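You operate a simulated robot arm through the tools that you are given. There is no shell and no other tool. Be economical: measure what you need, move in short steps, check, and stop when the job is done.

Carry out the task below with a simulated robot arm. There is one attempt and no reset: what you move stays moved.

TASK
Clean the clear glass block with cleaner on the pink pad, then set it on the cream note block.
Fine: press the pad on the silver dish for cleaner; pad back in its place.
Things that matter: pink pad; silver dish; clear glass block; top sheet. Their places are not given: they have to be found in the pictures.

It is judged by the outcome, as a careful person would: the job done as asked, and still so three seconds after it is handed in. It fails if anything else is knocked over, pushed out of place, dropped, spilled or broken.

THE ROBOT
A 7-joint arm with a two-finger parallel gripper, fixed in place. Base frame: the origin is at the foot of the arm, x ahead of it, y to its left, z up; the work surface is at about z = 0. Lengths are in m, angles in degrees, forces in N, time in s.
With the tool pointing down near the work surface it reaches from about 0.24 to 0.62 m from the base axis. Its first joint turns from -66.0 to 66.0 degrees. Payload 2.6 kg.
Tool frame: the origin (TCP) lies between the finger pads and is the grasp point; the fingertips stand 0.03 m ahead of it; z points along the fingers, y is the line along which they close. The gripper opens to 0.094 m. The fingers are 0.028 m wide and 0.01 m thick; the gripper's body (0.05 by 0.096 m) begins 0.055 m behind the TCP.
Orientation is told as [roll, pitch, yaw] about the base's x, y, z axes, in that order, counted from this pose: with the fingers straight down and closing along the base's y, the tool's x points along the base's -x, its y along +y and its z along -z.

THE INTERFACE
- The arm moves only by the tool move_arm. Its argument "series" is one flat list of numbers, 7 for each row, row after row: the shift along the tool's x, y, z in m, then the turn, a rotation vector about the tool's x, y, z in degrees, then the gripper command, from -1 (shut) to 1 (fully open), values between in proportion. In form: [tx, ty, tz, rx, ry, rz, claw, tx, ty, tz, rx, ry, rz, claw, ...]. A call has 1 to 10 rows; each row is the pose to reach, as a shift and turn from the pose commanded when the call began, along the tool's axes at that moment. A row lasts 0.2 s, in which the tool goes at most 0.05 m and 8.6 degrees; a call with a longer step from one row to the next is refused whole, and so is a gripper value outside its range. A pose out of reach is approached as far as the arm can. The call stops where the force on the tool passes 40 N (or 10 N more than at its start, if that is more) or the arm is blocked; 0.2 s more then pass. The fingers move at their own pace (about 0.072 m/s each) and stop on an object; they squeeze with about 37 N. The grip force told is the motor's: it shows also when the fingers shut on nothing. Time passes only in rows, and 0.2 s behind the last, so rows that repeat a pose let the fingers close. It gives the time, the measured TCP pose, the force on the tool (base axes), the opening and the grip force at its end, in the units of the frame above (readings bear some noise).
- Cameras (640 x 400 px; columns grow to the right, rows downward): "scene" is fixed at [0.0294, 0.4243, 0.5832]; the picture's right is [-0.83, -0.55, 0.00], its down [-0.21, 0.32, -0.92] and it looks along [0.51, -0.77, -0.38] (base axes); focal length 337 px, centre (320, 200). "wrist" rides on the gripper at [-0.037, 0, -0.058] in the tool frame; the picture's right is [0.00, -1.00, 0.00], its down [0.97, 0.00, -0.24] and it looks along [0.24, 0.00, 0.97] (tool axes); focal length 218 px, centre (320, 200).
- snapshot(camera): a new picture of that camera. No time passes.
- probe_pixels(camera, pixels): for up to 12 pixels [column, row] of the newest picture of that camera ("zoom" is the newest enlarged one), the place [x, y, z] in the base frame of the surface seen there, good to about 0.003 m. No time passes.
- inspect(camera, box): a new picture of the part [left, top, right, bottom] of that camera's present view, enlarged. No time passes.
- finish_job(): hands the job in; it is judged then, once.

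Work in short steps. Measure before you move; look again where a grasp or a placing could have gone wrong, and mend it. You have 80 turns and 54 pictures in all, those below and enlarged ones among them. Open the gripper and draw the arm clear of the work before you hand the job in, unless the task says otherwise; then end with one line.

The tools are called after "Emit:" as name(argument=value, ...) on one line, values as JSON. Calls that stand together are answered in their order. move_arm: Moves the arm, as the interface text tells. Its arguments: {"type":"object","properties":{"series":{"type":"array"}},"required":["series"]} The other tools are called the same way: snapshot (camera) takes a picture; probe_pixels (camera, pixels) gives the place of the surface under pixels of a picture; inspect (camera, box) takes an enlarged picture of a part of a camera's view; finish_job () hands the job in.

At the start:

```text
time: 0.0
position: [0.2809, -0.3158, 0.3633]
tcp_rot: [0.0, 0.0, 0.0]
contact_force: [0.3, 0.6, 0.1]
width: 0.0939
finger_force: 0.1
```

scene: 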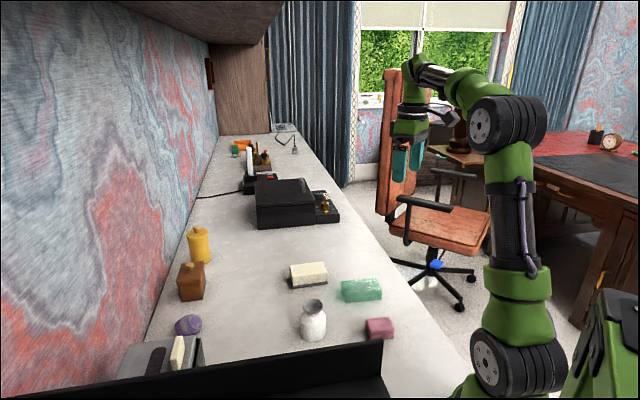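
wrist: 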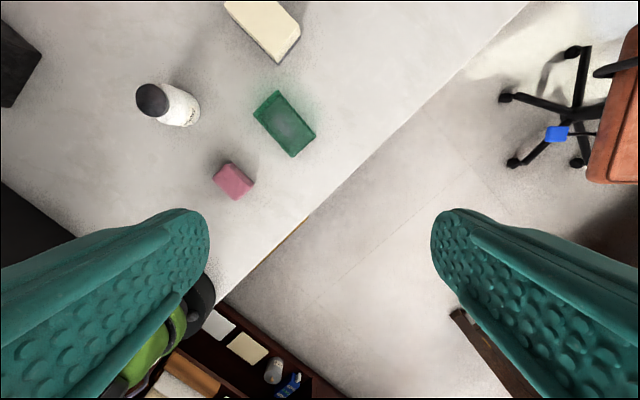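

The pictures show a pink block at scene (380,328), a green one at (361,290) and a cream one at (308,274). I'll zoom in to tell the objects apart.

Emit:
inspect(camera="scene", box=[240, 230, 440, 355])

Emit:
inspect(camera="scene", box=[190, 120, 350, 220])

Emit:
inspect(camera="scene", box=[100, 220, 260, 400])

Emit:
inspect(camera="wrist", box=[100, 0, 340, 210])

```text
3.20 times, centred on (340, 292) of scene
```

zoom: 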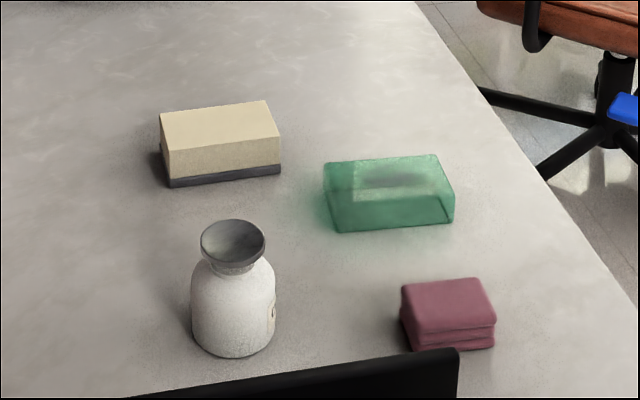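

```text
4.00 times, centred on (270, 170) of scene
```

zoom: 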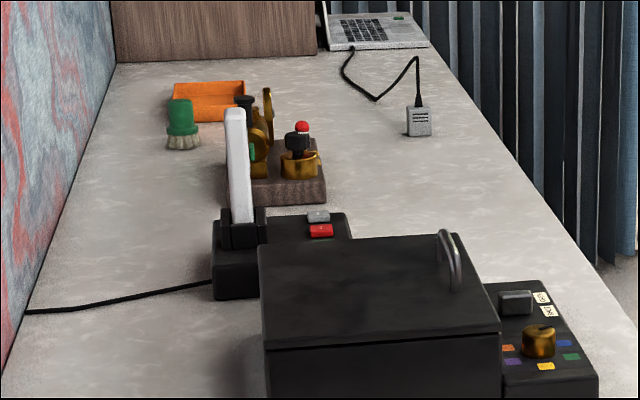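

```text
2.22 times, centred on (180, 310) of scene
```

zoom: 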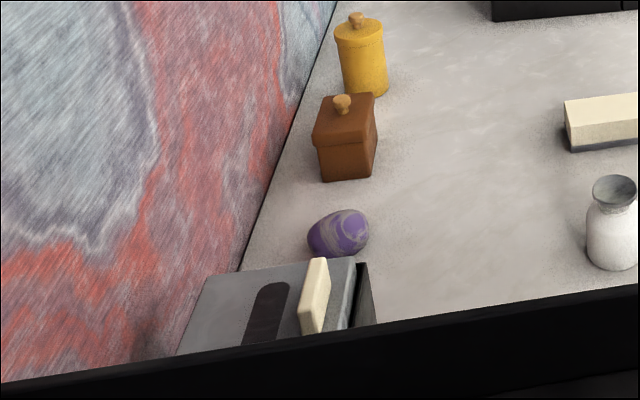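

```text
1.90 times, centred on (220, 105) of wrist
```

zoom: 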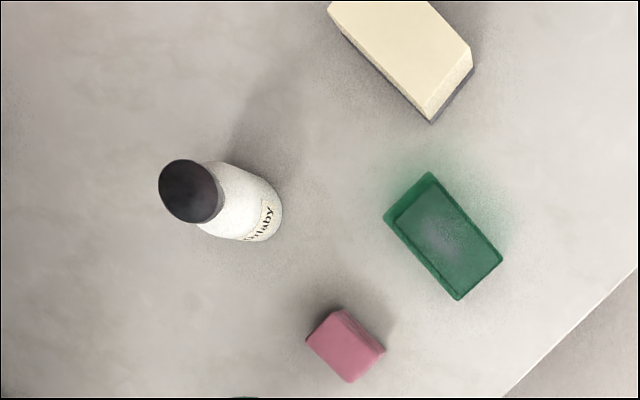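

The green-tinted glass block has a smudge on top, the dispenser with the silver dish sits left of it, the pink pad is below, and the cream note block is above. I'll probe their places.

Emit:
probe_pixels(camera="zoom", pixels=[[345, 312], [383, 350], [350, 380], [309, 343], [345, 345], [188, 190], [429, 175], [500, 260], [458, 298], [386, 215], [440, 235], [300, 320]])

Emit:
probe_pixels(camera="scene", pixels=[[291, 265], [324, 262], [327, 273], [292, 277], [294, 288], [327, 284], [313, 306], [304, 306], [321, 306], [366, 322], [392, 319], [377, 342]])

Emit:
inspect(camera="scene", box=[290, 270, 400, 345])

```text
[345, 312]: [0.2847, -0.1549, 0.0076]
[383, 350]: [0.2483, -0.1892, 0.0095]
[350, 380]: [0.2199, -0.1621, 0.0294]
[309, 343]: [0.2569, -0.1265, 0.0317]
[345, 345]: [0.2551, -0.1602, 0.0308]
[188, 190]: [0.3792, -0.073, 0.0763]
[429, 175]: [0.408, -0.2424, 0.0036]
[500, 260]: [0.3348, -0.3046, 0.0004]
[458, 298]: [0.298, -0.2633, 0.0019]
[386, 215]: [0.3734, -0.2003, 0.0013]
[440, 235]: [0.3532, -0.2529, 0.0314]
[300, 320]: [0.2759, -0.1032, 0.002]
```

```text
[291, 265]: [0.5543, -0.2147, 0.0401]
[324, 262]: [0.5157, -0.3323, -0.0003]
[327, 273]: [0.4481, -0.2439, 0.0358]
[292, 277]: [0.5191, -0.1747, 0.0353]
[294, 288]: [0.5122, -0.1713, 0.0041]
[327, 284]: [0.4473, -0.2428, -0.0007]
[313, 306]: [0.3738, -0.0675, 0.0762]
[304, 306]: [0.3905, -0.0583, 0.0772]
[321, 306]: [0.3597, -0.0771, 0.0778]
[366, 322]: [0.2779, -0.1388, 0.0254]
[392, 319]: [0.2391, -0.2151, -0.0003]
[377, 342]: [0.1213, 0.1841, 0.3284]
```

```text
5.33 times, centred on (345, 308) of scene
```

zoom: 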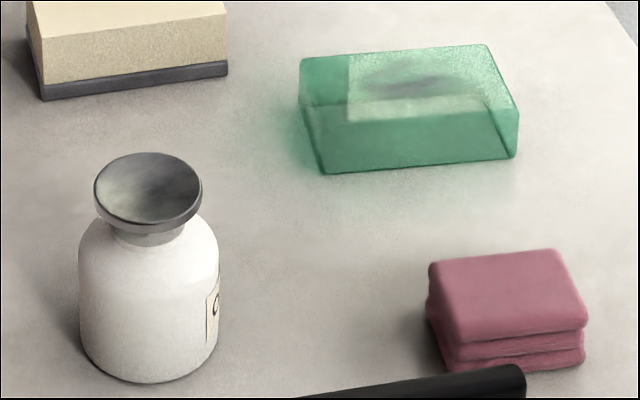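

Pad top is at about (0.255,-0.157,0.031). I'll move above it for a cleaner top view.

Emit:
move_arm(series=[0.002, 0.032, 0.02, 0, 0, 0, 1, 0.004, 0.064, 0.04, 0, 0, 0, 1, 0.006, 0.096, 0.06, 0, 0, 0, 1, 0.008, 0.128, 0.08, 0, 0, 0, 1, 0.01, 0.16, 0.1, 0, 0, 0, 1, 0.01, 0.16, 0.1, 0, 0, 0, 1])

Emit:
snapshot(camera="wrist")

```text
time: 1.4
position: [0.2705, -0.1553, 0.263]
tcp_rot: [-0.1, 0.0, 0.0]
contact_force: [0.3, -0.7, 0.4]
width: 0.0941
finger_force: 0.1
```

```text
46 pictures are left
```

wrist: 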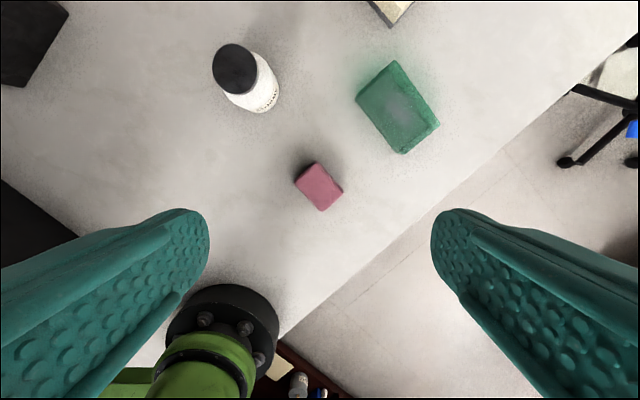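

The pad is at wrist (319,187). Enlarging for its corners.

Emit:
inspect(camera="wrist", box=[280, 150, 360, 220])

```text
5.71 times, centred on (320, 185) of wrist
```

zoom: 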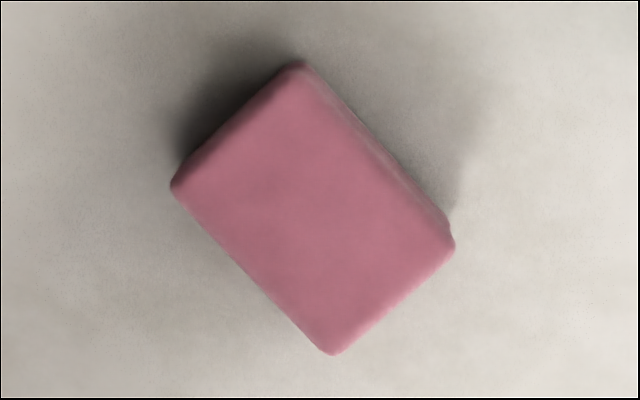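

Emit:
probe_pixels(camera="zoom", pixels=[[293, 72], [182, 188], [332, 345], [445, 245], [315, 210], [235, 130], [255, 262], [388, 297], [360, 150]])

Emit:
inspect(camera="wrist", box=[340, 40, 460, 170])

```text
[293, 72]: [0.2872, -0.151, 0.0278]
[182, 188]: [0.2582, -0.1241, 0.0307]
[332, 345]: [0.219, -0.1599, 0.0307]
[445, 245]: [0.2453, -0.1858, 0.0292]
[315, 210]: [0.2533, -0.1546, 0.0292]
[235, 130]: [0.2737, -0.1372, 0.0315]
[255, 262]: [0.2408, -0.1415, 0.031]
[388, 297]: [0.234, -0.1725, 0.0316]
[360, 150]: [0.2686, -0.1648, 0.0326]
```

```text
3.08 times, centred on (400, 105) of wrist
```

zoom: 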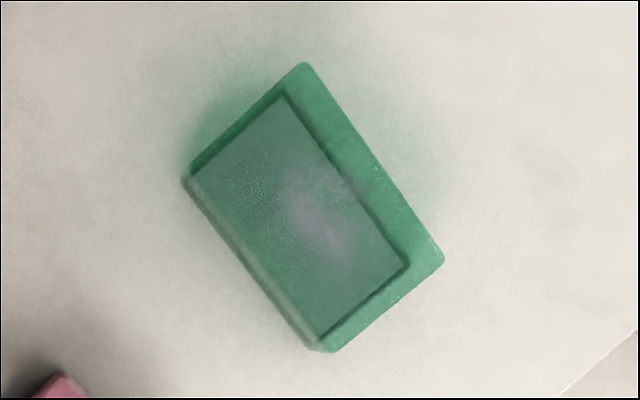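

Emit:
probe_pixels(camera="zoom", pixels=[[303, 70], [436, 258], [333, 345], [195, 180], [205, 165], [325, 215], [290, 110], [400, 262], [320, 332], [290, 170], [345, 255], [375, 170]])

Emit:
inspect(camera="scene", box=[335, 270, 391, 306])

```text
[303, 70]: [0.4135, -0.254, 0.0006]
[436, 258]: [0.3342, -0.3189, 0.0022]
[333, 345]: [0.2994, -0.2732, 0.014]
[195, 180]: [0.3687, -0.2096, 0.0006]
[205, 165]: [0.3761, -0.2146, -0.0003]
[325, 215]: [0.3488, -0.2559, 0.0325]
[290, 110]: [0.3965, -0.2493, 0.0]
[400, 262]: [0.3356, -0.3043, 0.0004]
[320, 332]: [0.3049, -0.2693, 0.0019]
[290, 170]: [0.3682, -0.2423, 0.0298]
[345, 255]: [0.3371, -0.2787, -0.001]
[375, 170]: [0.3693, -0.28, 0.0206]
```

```text
11.11 times, centred on (363, 288) of scene
```

zoom: 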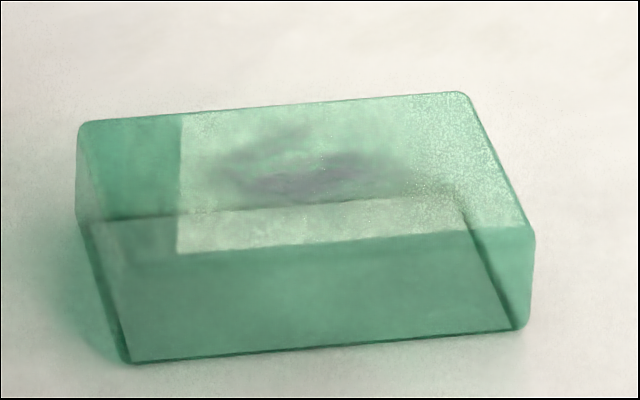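

Pad: 0.053×0.040, centre (0.2525,-0.155), long axis at about 42°. Glass: about 0.095×0.055×0.032, centre (0.351,-0.2535), long axis at about 41°, smudge on top. I'll turn yaw to +42 and descend above the pad.

Emit:
move_arm(series=[0.003, 0, 0.025, 0, 0, -8.4, 1, 0.006, 0, 0.05, 0, 0, -16.8, 1, 0.01, 0, 0.075, 0, 0, -25.2, 1, 0.014, 0, 0.1, 0, 0, -33.6, 1, 0.018, 0, 0.125, 0, 0, -42, 1, 0.018, 0, 0.143, 0, 0, -42, 1, 0.018, 0, 0.143, 0, 0, -42, 1])

Emit:
snapshot(camera="wrist")

```text
time: 3.0
position: [0.251, -0.157, 0.1176]
tcp_rot: [-0.1, 0.0, 42.1]
contact_force: [0.2, -0.4, -0.2]
width: 0.0939
finger_force: 0.2
```

```text
42 pictures are left
```

wrist: 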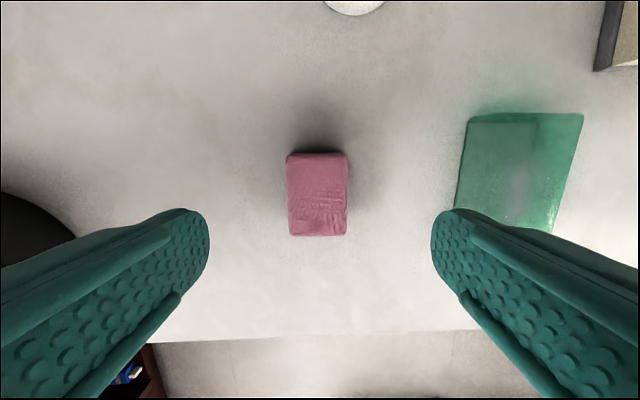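

Pad is aligned (cols 288–348, rows 155–236); small centring shift, then descend to TCP z≈0.045 and close.

Emit:
move_arm(series=[-0.004, 0.002, 0.02, 0, 0, 0, 1, -0.004, 0.002, 0.045, 0, 0, 0, 1, -0.004, 0.002, 0.065, 0, 0, 0, 1, -0.004, 0.002, 0.0726, 0, 0, 0, 1, -0.004, 0.002, 0.0726, 0, 0, 0, 0, -0.004, 0.002, 0.0726, 0, 0, 0, -1, -0.004, 0.002, 0.0726, 0, 0, 0, -1, -0.004, 0.002, 0.0726, 0, 0, 0, -1])

Emit:
snapshot(camera="wrist")

```text
time: 4.8
position: [0.2533, -0.1535, 0.0465]
tcp_rot: [-0.1, 0.0, 42.0]
contact_force: [-0.1, -0.8, -0.2]
width: 0.0438
finger_force: 36.6
```

```text
41 pictures are left
```

wrist: 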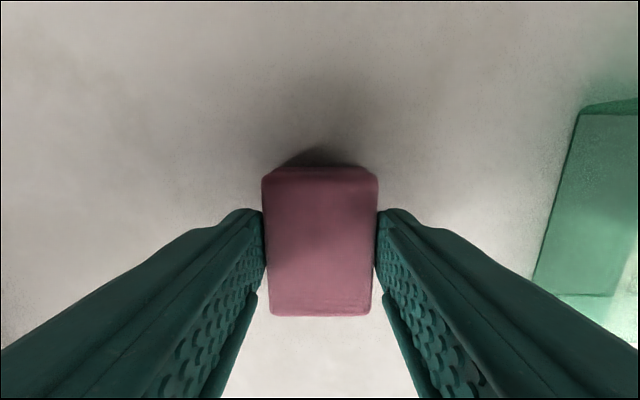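

Gripped at 0.0438. Lift straight up and carry the pad above the dish, about 0.037 clear.

Emit:
move_arm(series=[0, 0, -0.035, 0, 0, 0, -1, 0, 0, -0.075, 0, 0, 0, -1, 0, 0, -0.1135, 0, 0, 0, -1, -0.037, -0.004, -0.1135, 0, 0, 0, -1, -0.074, -0.008, -0.1135, 0, 0, 0, -1, -0.111, -0.0125, -0.1135, 0, 0, 0, -1, -0.148, -0.0171, -0.1135, 0, 0, 0, -1, -0.148, -0.0171, -0.1135, 0, 0, 0, -1])

Emit:
inspect(camera="scene", box=[240, 230, 400, 345])

Emit:
snapshot(camera="wrist")

```text
time: 6.6
position: [0.3756, -0.0658, 0.1594]
tcp_rot: [-0.1, 0.0, 42.1]
contact_force: [-0.1, 0.2, -0.6]
width: 0.0437
finger_force: 36.8
```

```text
3.48 times, centred on (320, 288) of scene
```

zoom: 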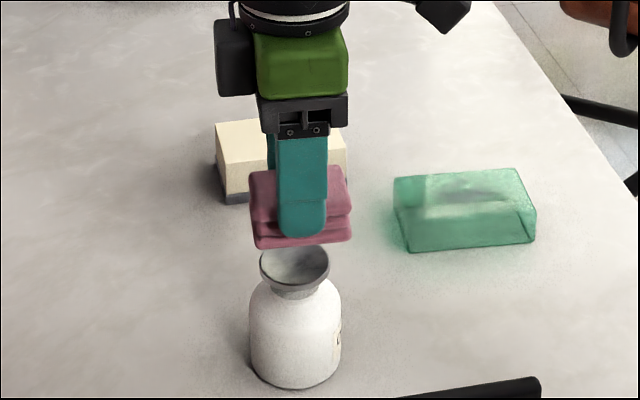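

```text
39 pictures are left
```

wrist: 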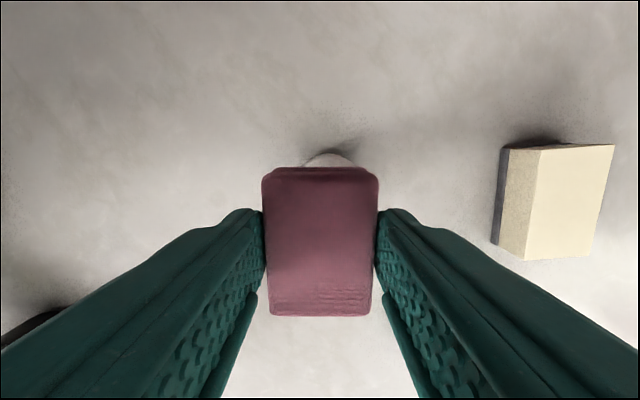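

The pad is above the dish (zoom 295,266). I'll verify the dish centre.

Emit:
probe_pixels(camera="zoom", pixels=[[264, 268], [326, 266], [295, 283], [295, 268], [295, 254], [252, 180], [300, 236], [345, 240]])

```text
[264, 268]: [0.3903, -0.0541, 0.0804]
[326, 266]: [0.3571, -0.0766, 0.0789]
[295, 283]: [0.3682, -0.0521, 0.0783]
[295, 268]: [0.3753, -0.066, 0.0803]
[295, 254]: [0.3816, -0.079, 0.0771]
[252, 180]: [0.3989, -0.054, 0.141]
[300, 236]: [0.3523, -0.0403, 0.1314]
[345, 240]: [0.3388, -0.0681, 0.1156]
```

Dish centre ≈(0.374,-0.0655), rim z≈0.079: well aligned. Lower to just above contact, then press in small steps.

Emit:
move_arm(series=[0, 0, 0.015, 0, 0, 0, -1, 0, 0, 0.028, 0, 0, 0, -1, 0, 0, 0.032, 0, 0, 0, -1, 0, 0, 0.034, 0, 0, 0, -1, 0, 0, 0.034, 0, 0, 0, -1])

```text
time: 7.8
position: [0.3762, -0.0655, 0.1254]
tcp_rot: [0.0, -0.1, 42.0]
contact_force: [-0.5, -0.2, -0.9]
width: 0.0437
finger_force: 37.4
```

Emit:
move_arm(series=[0, 0, 0.001, 0, 0, 0, -1, 0, 0, 0.002, 0, 0, 0, -1, 0, 0, 0.003, 0, 0, 0, -1, 0, 0, 0.003, 0, 0, 0, -1])

```text
time: 8.8
position: [0.3762, -0.0655, 0.1232]
tcp_rot: [0.0, 0.1, 42.0]
contact_force: [0.1, -1.0, 1.0]
width: 0.0439
finger_force: 36.8
```

Light contact is maybe starting (fz 1.0). Continue a little further.

Emit:
move_arm(series=[0, 0, 0.001, 0, 0, 0, -1, 0, 0, 0.002, 0, 0, 0, -1, 0, 0, 0.002, 0, 0, 0, -1])

Emit:
inspect(camera="scene", box=[260, 250, 380, 345])

```text
time: 9.6
position: [0.3758, -0.0661, 0.1213]
tcp_rot: [0.1, 0.0, 42.0]
contact_force: [-0.1, 0.0, 0.7]
width: 0.0439
finger_force: 37.5
```

```text
4.21 times, centred on (320, 298) of scene
```

zoom: 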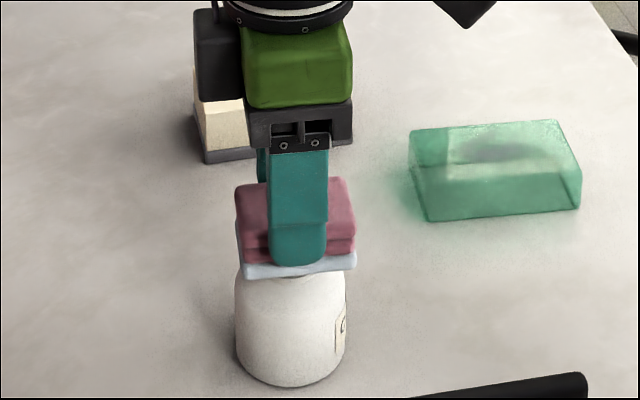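

The pad's bottom sheet turned pale: cleaner is on it. Lift and carry over the glass.

Emit:
move_arm(series=[0, 0, -0.02, 0, 0, 0, -1, 0, 0, -0.04, 0, 0, 0, -1, 0.0287, -0.0246, -0.04, 0, 0, 0, -1, 0.0574, -0.0491, -0.04, 0, 0, 0, -1, 0.0862, -0.0737, -0.04, 0, 0, 0, -1, 0.1149, -0.0982, -0.035, 0, 0, 0, -1, 0.1436, -0.1228, -0.02, 0, 0, 0, -1, 0.1436, -0.1228, 0.01, 0, 0, 0, -1, 0.1436, -0.1228, 0.025, 0, 0, 0, -1, 0.1436, -0.1228, 0.025, 0, 0, 0, -1])

Emit:
inspect(camera="scene", box=[280, 230, 440, 345])

Emit:
snapshot(camera="wrist")

```text
time: 11.8
position: [0.3516, -0.2537, 0.0957]
tcp_rot: [0.0, 0.0, 42.0]
contact_force: [0.1, 0.0, -0.9]
width: 0.0442
finger_force: 37.4
```

```text
3.48 times, centred on (360, 288) of scene
```

zoom: 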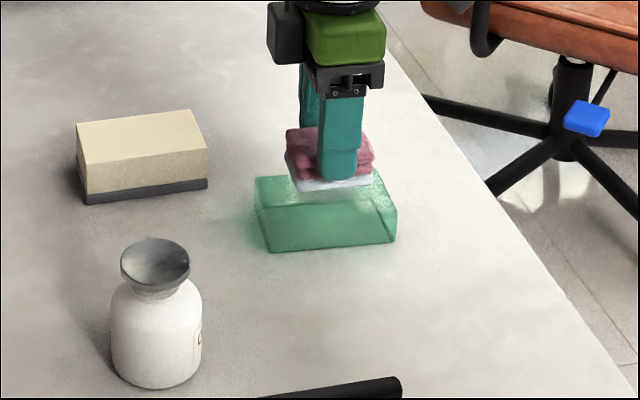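

```text
36 pictures are left
```

wrist: 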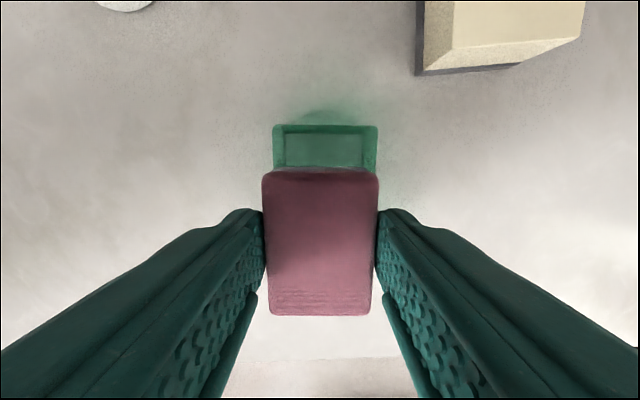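

Glass is centred under the pad (cols 273–377, front edge row 125). Lower to contact with light pressure.

Emit:
move_arm(series=[0, -0.002, 0.01, 0, 0, 0, -1, 0, -0.002, 0.015, 0, 0, 0, -1, 0, -0.002, 0.017, 0, 0, 0, -1, 0, -0.002, 0.018, 0, 0, 0, -1, 0, -0.002, 0.018, 0, 0, 0, -1])

Emit:
inspect(camera="scene", box=[320, 250, 420, 320])

```text
time: 13.0
position: [0.3509, -0.2537, 0.0784]
tcp_rot: [-0.1, 0.0, 42.0]
contact_force: [0.2, 0.0, -0.6]
width: 0.0438
finger_force: 36.7
```

```text
5.71 times, centred on (370, 285) of scene
```

zoom: 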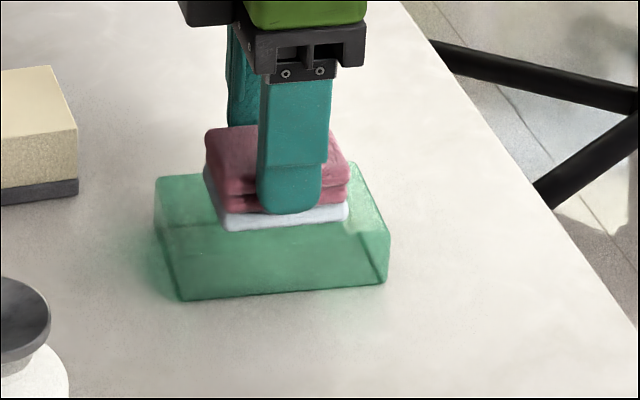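

Emit:
move_arm(series=[0, 0, 0.001, 0, 0, 0, -1, 0, 0, 0.002, 0, 0, 0, -1, 0, 0, 0.002, 0, 0, 0, -1])

```text
time: 13.8
position: [0.3505, -0.2546, 0.0756]
tcp_rot: [0.0, 0.0, 42.1]
contact_force: [1.1, -0.7, -0.7]
width: 0.0434
finger_force: 37.1
```

Emit:
move_arm(series=[0, 0, 0.0005, 0, 0, 0, -1, 0, 0, 0.001, 0, 0, 0, -1, 0, 0, 0.0015, 0, 0, 0, -1, 0, 0, 0.0015, 0, 0, 0, -1])

Emit:
inspect(camera="scene", box=[320, 250, 420, 320])

```text
time: 14.8
position: [0.352, -0.2547, 0.0758]
tcp_rot: [0.0, 0.0, 42.0]
contact_force: [-1.6, 2.2, 14.7]
width: 0.0438
finger_force: 37.2
```

```text
5.71 times, centred on (370, 285) of scene
```

zoom: 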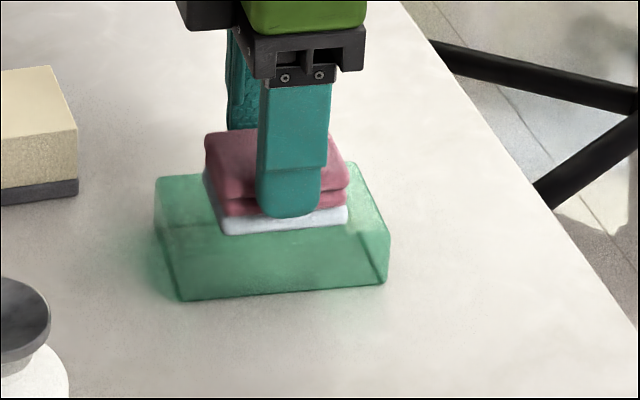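

Contact at 14.7 N. Ease up slightly and wipe along the length with small strokes.

Emit:
move_arm(series=[0, 0, -0.0007, 0, 0, 0, -1, 0.009, 0, -0.0007, 0, 0, 0, -1, 0.018, 0, -0.0007, 0, 0, 0, -1, 0.009, 0, -0.0007, 0, 0, 0, -1, 0, 0, -0.0007, 0, 0, 0, -1, -0.009, 0, -0.0007, 0, 0, 0, -1, -0.018, 0, -0.0007, 0, 0, 0, -1, -0.009, 0, -0.0007, 0, 0, 0, -1, 0, 0, -0.0007, 0, 0, 0, -1])

Emit:
inspect(camera="scene", box=[320, 250, 420, 320])

```text
time: 16.8
position: [0.3528, -0.2523, 0.0755]
tcp_rot: [0.0, -0.1, 42.2]
contact_force: [3.6, 4.6, 10.9]
width: 0.0437
finger_force: 36.6
```

```text
5.71 times, centred on (370, 285) of scene
```

zoom: 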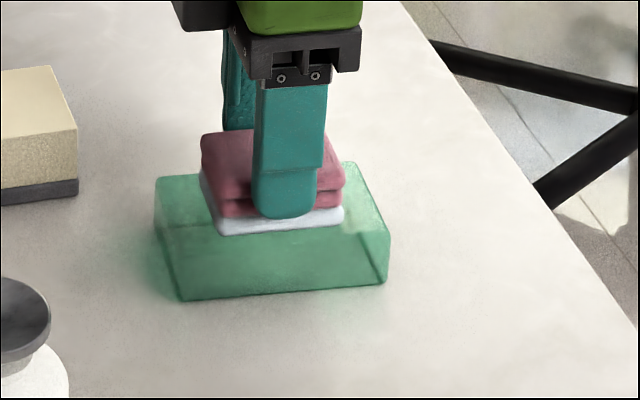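

The block stayed put and force is ~11 N. Repeat strokes with small sideways offsets to cover the top.

Emit:
move_arm(series=[0, 0.007, 0, 0, 0, 0, -1, 0.01, 0.007, 0, 0, 0, 0, -1, 0.02, 0.007, 0, 0, 0, 0, -1, 0.01, 0.007, 0, 0, 0, 0, -1, 0, 0.007, 0, 0, 0, 0, -1, -0.01, 0.007, 0, 0, 0, 0, -1, -0.02, 0.007, 0, 0, 0, 0, -1, -0.02, 0, 0, 0, 0, 0, -1, -0.02, -0.007, 0, 0, 0, 0, -1])

Emit:
move_arm(series=[0.01, 0, 0, 0, 0, 0, -1, 0.02, 0, 0, 0, 0, 0, -1, 0.03, 0, 0, 0, 0, 0, -1, 0.04, 0, 0, 0, 0, 0, -1, 0.03, 0.003, 0, 0, 0, 0, -1, 0.02, 0.007, 0, 0, 0, 0, -1, 0.02, 0.007, -0.01, 0, 0, 0, -1, 0.02, 0.007, -0.04, 0, 0, 0, -1, 0.06, 0.03, -0.05, 0, 0, 0, -1, 0.09, 0.06, -0.05, 0, 0, 0, -1])

Emit:
inspect(camera="scene", box=[320, 250, 420, 320])

```text
time: 18.8
position: [0.371, -0.246, 0.0761]
tcp_rot: [0.0, 0.0, 42.0]
contact_force: [0.8, -0.3, -0.7]
width: 0.0437
finger_force: 37.0
```

```text
time: 21.0
position: [0.2659, -0.2622, 0.1245]
tcp_rot: [0.1, 0.0, 41.9]
contact_force: [-0.3, -0.3, 0.1]
width: 0.0438
finger_force: 37.4
```

```text
5.71 times, centred on (370, 285) of scene
```

zoom: 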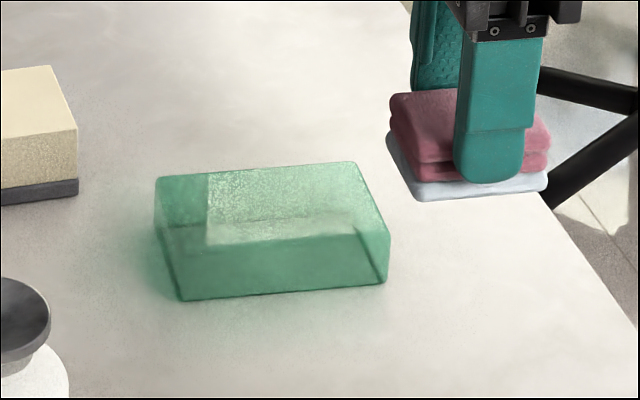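

The smudge is gone and the block hasn't shifted. Return the pad to its place at (0.2533,-0.1535).

Emit:
move_arm(series=[-0.016, 0.0223, 0, 0, 0, 0, -1, -0.032, 0.0446, 0, 0, 0, 0, -1, -0.0475, 0.067, 0, 0, 0, 0, -1, -0.0633, 0.0892, 0, 0, 0, 0, -1, -0.0633, 0.0892, 0.03, 0, 0, 0, -1, -0.0633, 0.0892, 0.055, 0, 0, 0, -1, -0.0633, 0.0892, 0.07, 0, 0, 0, -1, -0.0633, 0.0892, 0.07, 0, 0, 0, -1, -0.0633, 0.0892, 0.07, 0, 0, 0, -1])

```text
time: 23.0
position: [0.2533, -0.1537, 0.0562]
tcp_rot: [0.0, 0.0, 42.0]
contact_force: [0.5, -0.8, -0.7]
width: 0.0438
finger_force: 37.1
```

Emit:
move_arm(series=[0, 0, 0.004, 0, 0, 0, -1, 0, 0, 0.007, 0, 0, 0, -1, 0, 0, 0.008, 0, 0, 0, -1, 0, 0, 0.0087, 0, 0, 0, -1, 0, 0, 0.0087, 0, 0, 0, -1])

Emit:
inspect(camera="scene", box=[340, 280, 420, 345])

```text
time: 24.2
position: [0.2519, -0.154, 0.0469]
tcp_rot: [0.0, 0.0, 42.0]
contact_force: [-0.3, 0.6, -0.6]
width: 0.044
finger_force: 37.0
```

```text
6.15 times, centred on (380, 312) of scene
```

zoom: 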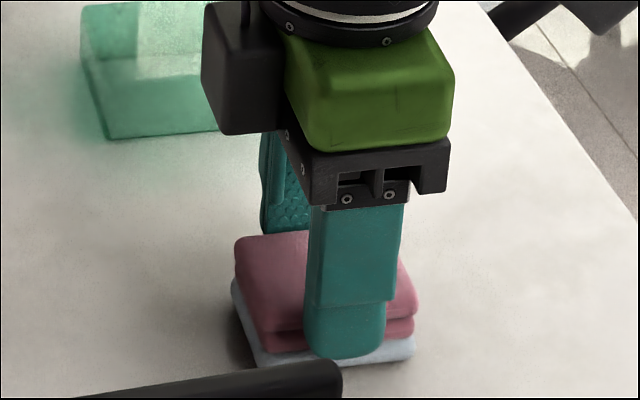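

Essentially on the table. Ease down a millimetre feeling for contact, open gently and rise.

Emit:
move_arm(series=[0, 0, 0.0005, 0, 0, 0, -1, 0, 0, 0.001, 0, 0, 0, -1, 0, 0, 0.001, 0, 0, 0, -0.02, 0, 0, 0.001, 0, 0, 0, 0.1, 0, 0, 0.001, 0, 0, 0, 0.5, 0, 0, 0.001, 0, 0, 0, 0.8, 0, 0, -0.04, 0, 0, 0, 1, 0, 0, -0.08, 0, 0, 0, 1, 0, 0, -0.12, 0, 0, 0, 1, 0, 0, -0.16, 0, 0, 0, 1])

Emit:
snapshot(camera="wrist")

```text
time: 26.4
position: [0.2501, -0.1533, 0.2073]
tcp_rot: [0.0, 0.0, 42.0]
contact_force: [-0.3, 0.2, 0.1]
width: 0.0939
finger_force: 0.0
```

```text
30 pictures are left
```

wrist: 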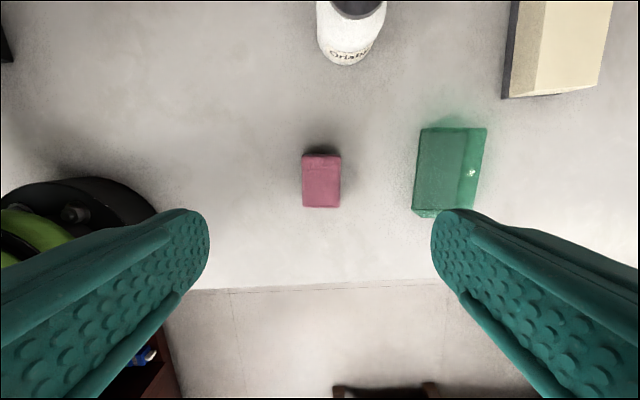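

The pad is back in its place (321,181). Move above the glass at the same height and look for its exact pose and the note block.

Emit:
move_arm(series=[-0.002, -0.0355, 0, 0, 0, 0, 1, -0.004, -0.071, 0, 0, 0, 0, 1, -0.006, -0.1065, 0, 0, 0, 0, 1, -0.008, -0.142, 0, 0, 0, 0, 1, -0.008, -0.142, 0, 0, 0, 0, 1])

Emit:
snapshot(camera="wrist")

```text
time: 27.6
position: [0.3536, -0.2517, 0.2097]
tcp_rot: [-0.1, -0.1, 42.1]
contact_force: [0.4, -0.1, -0.1]
width: 0.0941
finger_force: 0.0
```

```text
29 pictures are left
```

wrist: 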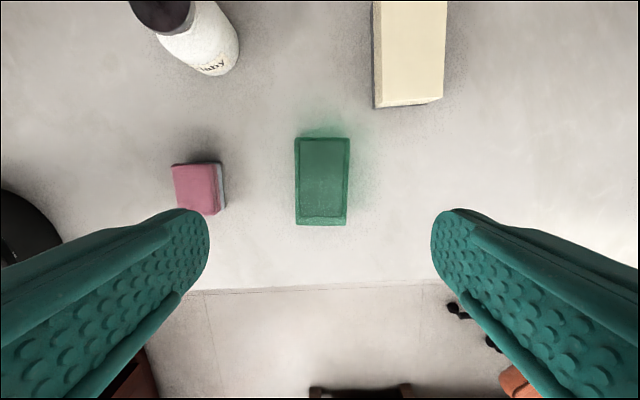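

Glass is clean and centred at (322,180). Before grasping, measure the note block's top in the scene view.

Emit:
inspect(camera="scene", box=[280, 250, 340, 295])

```text
8.89 times, centred on (310, 272) of scene
```

zoom: 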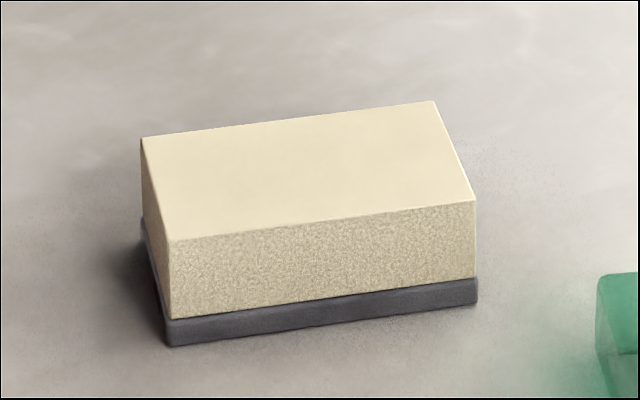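

Emit:
probe_pixels(camera="zoom", pixels=[[147, 142], [430, 106], [470, 197], [180, 234], [310, 170], [290, 125], [325, 213], [163, 190], [450, 150], [240, 180], [380, 160]])

Emit:
move_arm(series=[0.003, -0.001, 0.04, 0, 0, 0, 1, 0.003, -0.001, 0.08, 0, 0, 0, 1, 0.003, -0.001, 0.11, 0, 0, 0, 1, 0.003, -0.001, 0.13, 0, 0, 0, 1, 0.003, -0.001, 0.13, 0, 0, 0, 1])

Emit:
snapshot(camera="wrist")

```text
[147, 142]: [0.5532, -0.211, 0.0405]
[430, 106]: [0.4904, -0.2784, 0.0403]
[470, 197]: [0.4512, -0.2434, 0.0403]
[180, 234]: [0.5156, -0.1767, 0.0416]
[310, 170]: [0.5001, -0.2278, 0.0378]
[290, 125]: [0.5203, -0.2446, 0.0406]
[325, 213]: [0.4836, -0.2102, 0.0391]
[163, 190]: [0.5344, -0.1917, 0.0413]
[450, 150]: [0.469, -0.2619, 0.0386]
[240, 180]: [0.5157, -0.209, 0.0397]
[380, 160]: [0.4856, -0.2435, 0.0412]
```

```text
time: 28.8
position: [0.3517, -0.2565, 0.0784]
tcp_rot: [0.0, 0.0, 41.9]
contact_force: [-0.4, -1.2, 0.0]
width: 0.0939
finger_force: 0.0
```

```text
27 pictures are left
```

wrist: 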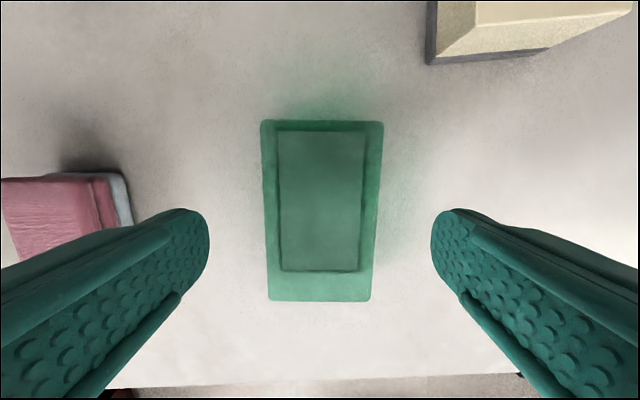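

Glass centred under the tool (cols 261–383, rows 121–302). Note block top: centre (0.5026,-0.2274), z≈0.040, long axis ≈46.5°. Descend and grasp.

Emit:
move_arm(series=[0, 0, 0.02, 0, 0, 0, 1, 0, 0, 0.034, 0, 0, 0, 1, 0, 0, 0.0384, 0, 0, 0, 1, 0, 0, 0.0384, 0, 0, 0, 0.3, 0, 0, 0.0384, 0, 0, 0, -1, 0, 0, 0.0384, 0, 0, 0, -1, 0, 0, 0.0384, 0, 0, 0, -1, 0, 0, 0.0384, 0, 0, 0, -1])

```text
time: 30.6
position: [0.352, -0.2555, 0.0392]
tcp_rot: [-0.1, 0.0, 42.0]
contact_force: [-1.3, -0.3, 0.1]
width: 0.0596
finger_force: 37.2
```

Held (0.0596). Lift and carry above the note block, turning 4.5° to match it.

Emit:
move_arm(series=[0, 0, -0.02, 0, 0, 0, -1, 0, 0, -0.05, 0, 0, 0, -1, 0, 0, -0.075, 0, 0, 0, -1, -0.0327, -0.02, -0.075, 0, 0, -1, -1, -0.0654, -0.04, -0.075, 0, 0, -2, -1, -0.098, -0.06, -0.075, 0, 0, -3, -1, -0.1307, -0.0799, -0.075, 0, 0, -4.5, -1, -0.1307, -0.0799, -0.075, 0, 0, -4.5, -1, -0.1307, -0.0799, -0.075, 0, 0, -4.5, -1])

Emit:
snapshot(camera="wrist")

Emit:
inspect(camera="scene", box=[260, 220, 370, 300])

```text
time: 32.6
position: [0.504, -0.2291, 0.1144]
tcp_rot: [0.0, 0.0, 46.5]
contact_force: [-0.4, -0.4, -3.5]
width: 0.0594
finger_force: 37.0
```

```text
26 pictures are left
```

wrist: 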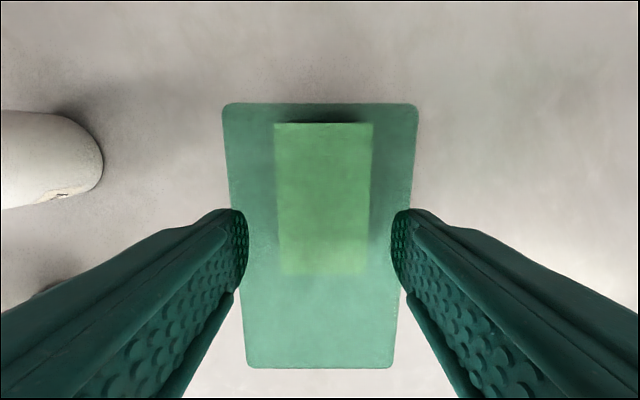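

```text
5.00 times, centred on (315, 260) of scene
```

zoom: 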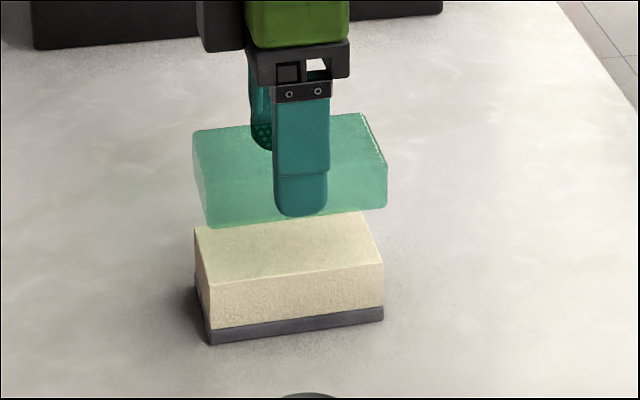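

Well aligned over the note block (visible through the glass at cols 275–373, rows 122–273). Lower to just above it.

Emit:
move_arm(series=[-0.001, -0.001, 0.01, 0, 0, 0, -1, -0.001, -0.001, 0.02, 0, 0, 0, -1, -0.001, -0.001, 0.028, 0, 0, 0, -1, -0.001, -0.001, 0.031, 0, 0, 0, -1, -0.001, -0.001, 0.031, 0, 0, 0, -1])

Emit:
inspect(camera="scene", box=[260, 220, 370, 300])

```text
time: 33.8
position: [0.5045, -0.2287, 0.0833]
tcp_rot: [0.0, 0.0, 46.6]
contact_force: [-0.9, -0.1, -4.8]
width: 0.0596
finger_force: 36.7
```

```text
5.00 times, centred on (315, 260) of scene
```

zoom: 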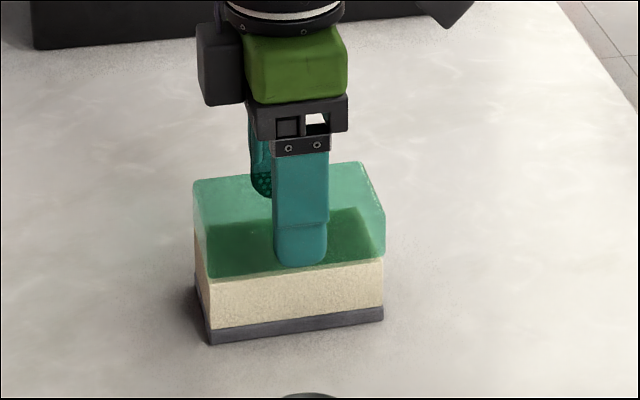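

Emit:
move_arm(series=[0, 0, 0.0007, 0, 0, 0, -1, 0, 0, 0.0014, 0, 0, 0, -1, 0, 0, 0.002, 0, 0, 0, -1, 0, 0, 0.002, 0, 0, 0, -1])

```text
time: 34.8
position: [0.5035, -0.2279, 0.0803]
tcp_rot: [0.0, -0.1, 46.5]
contact_force: [0.0, 0.1, -4.7]
width: 0.0594
finger_force: 37.0
```

Emit:
move_arm(series=[0, 0, 0.0005, 0, 0, 0, -1, 0, 0, 0.001, 0, 0, 0, -1, 0, 0, 0.001, 0, 0, 0, -1])

```text
time: 35.6
position: [0.5037, -0.2275, 0.0793]
tcp_rot: [0.0, 0.0, 46.4]
contact_force: [0.2, -0.3, -4.0]
width: 0.0595
finger_force: 37.0
```

Emit:
move_arm(series=[0, 0, 0.0005, 0, 0, 0, -1, 0, 0, 0.001, 0, 0, 0, -1, 0, 0, 0.001, 0, 0, 0, -1])

```text
time: 36.4
position: [0.502, -0.228, 0.0798]
tcp_rot: [0.0, -0.1, 46.5]
contact_force: [0.9, 2.3, 0.6]
width: 0.0597
finger_force: 37.0
```

The weight has moved onto the note block (fz −4.7 → +0.6). Open gently and rise.

Emit:
move_arm(series=[0, 0, 0, 0, 0, 0, 0.32, 0, 0, 0, 0, 0, 0, 0.5, 0, 0, 0, 0, 0, 0, 0.9, 0, 0, 0, 0, 0, 0, 1, 0, 0, 0, 0, 0, 0, 1, 0, 0, -0.03, 0, 0, 0, 1, 0, 0, -0.07, 0, 0, 0, 1, 0, 0, -0.11, 0, 0, 0, 1, 0, 0, -0.15, 0, 0, 0, 1])

Emit:
snapshot(camera="scene")

Emit:
snapshot(camera="wrist")

```text
time: 38.4
position: [0.5031, -0.2293, 0.2298]
tcp_rot: [-0.1, 0.0, 46.6]
contact_force: [0.1, -0.2, -1.2]
width: 0.0939
finger_force: 0.0
```

```text
23 pictures are left
```

scene: 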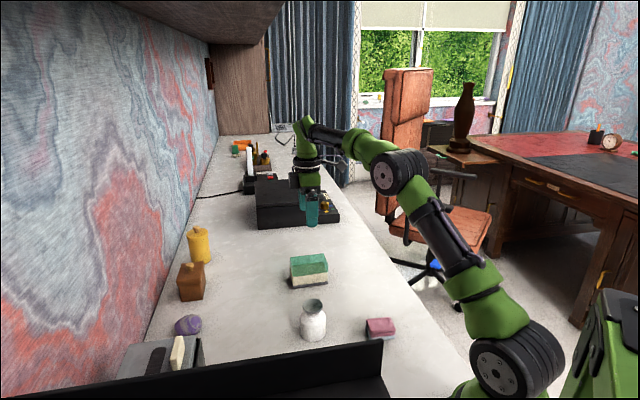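

```text
22 pictures are left
```

wrist: 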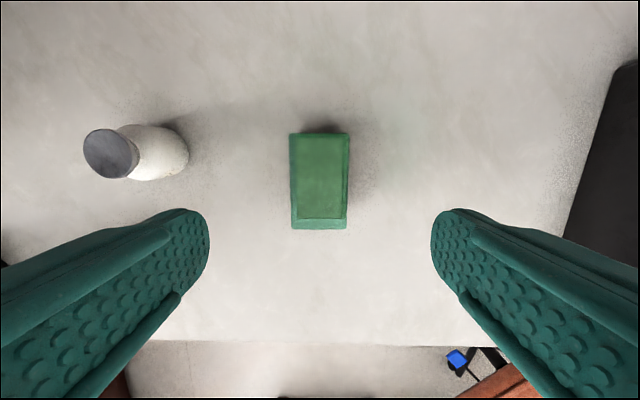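

The glass rests squarely on the note block (309,270) and the pad is back at (380,328). A last close look at both.

Emit:
inspect(camera="scene", box=[270, 240, 410, 345])

Emit:
inspect(camera="wrist", box=[270, 115, 370, 245])

```text
3.81 times, centred on (340, 292) of scene
```

zoom: 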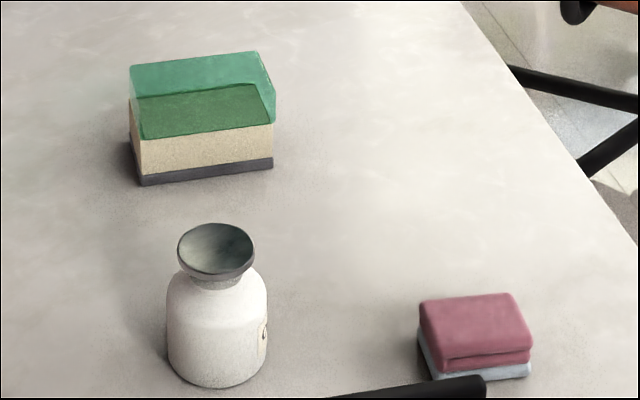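

```text
3.08 times, centred on (320, 180) of wrist
```

zoom: 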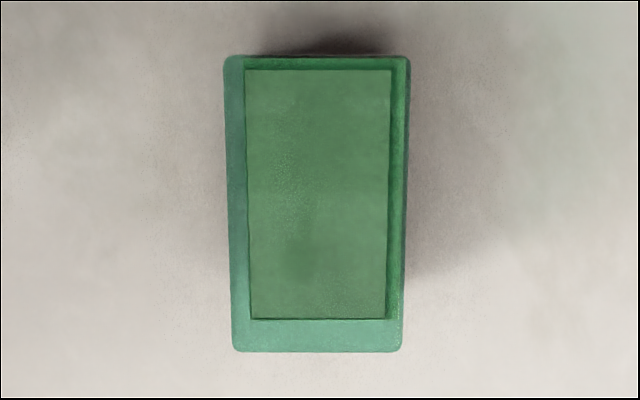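

All in order: clean glass on the note block, pad in place, bottle standing, arm clear with the gripper open.

Emit:
finish_job()

```text
The job is handed in.
```

The glass block was wiped clean with cleaner from the silver dish and set squarely on the cream note block, and the pink pad is back in its place.
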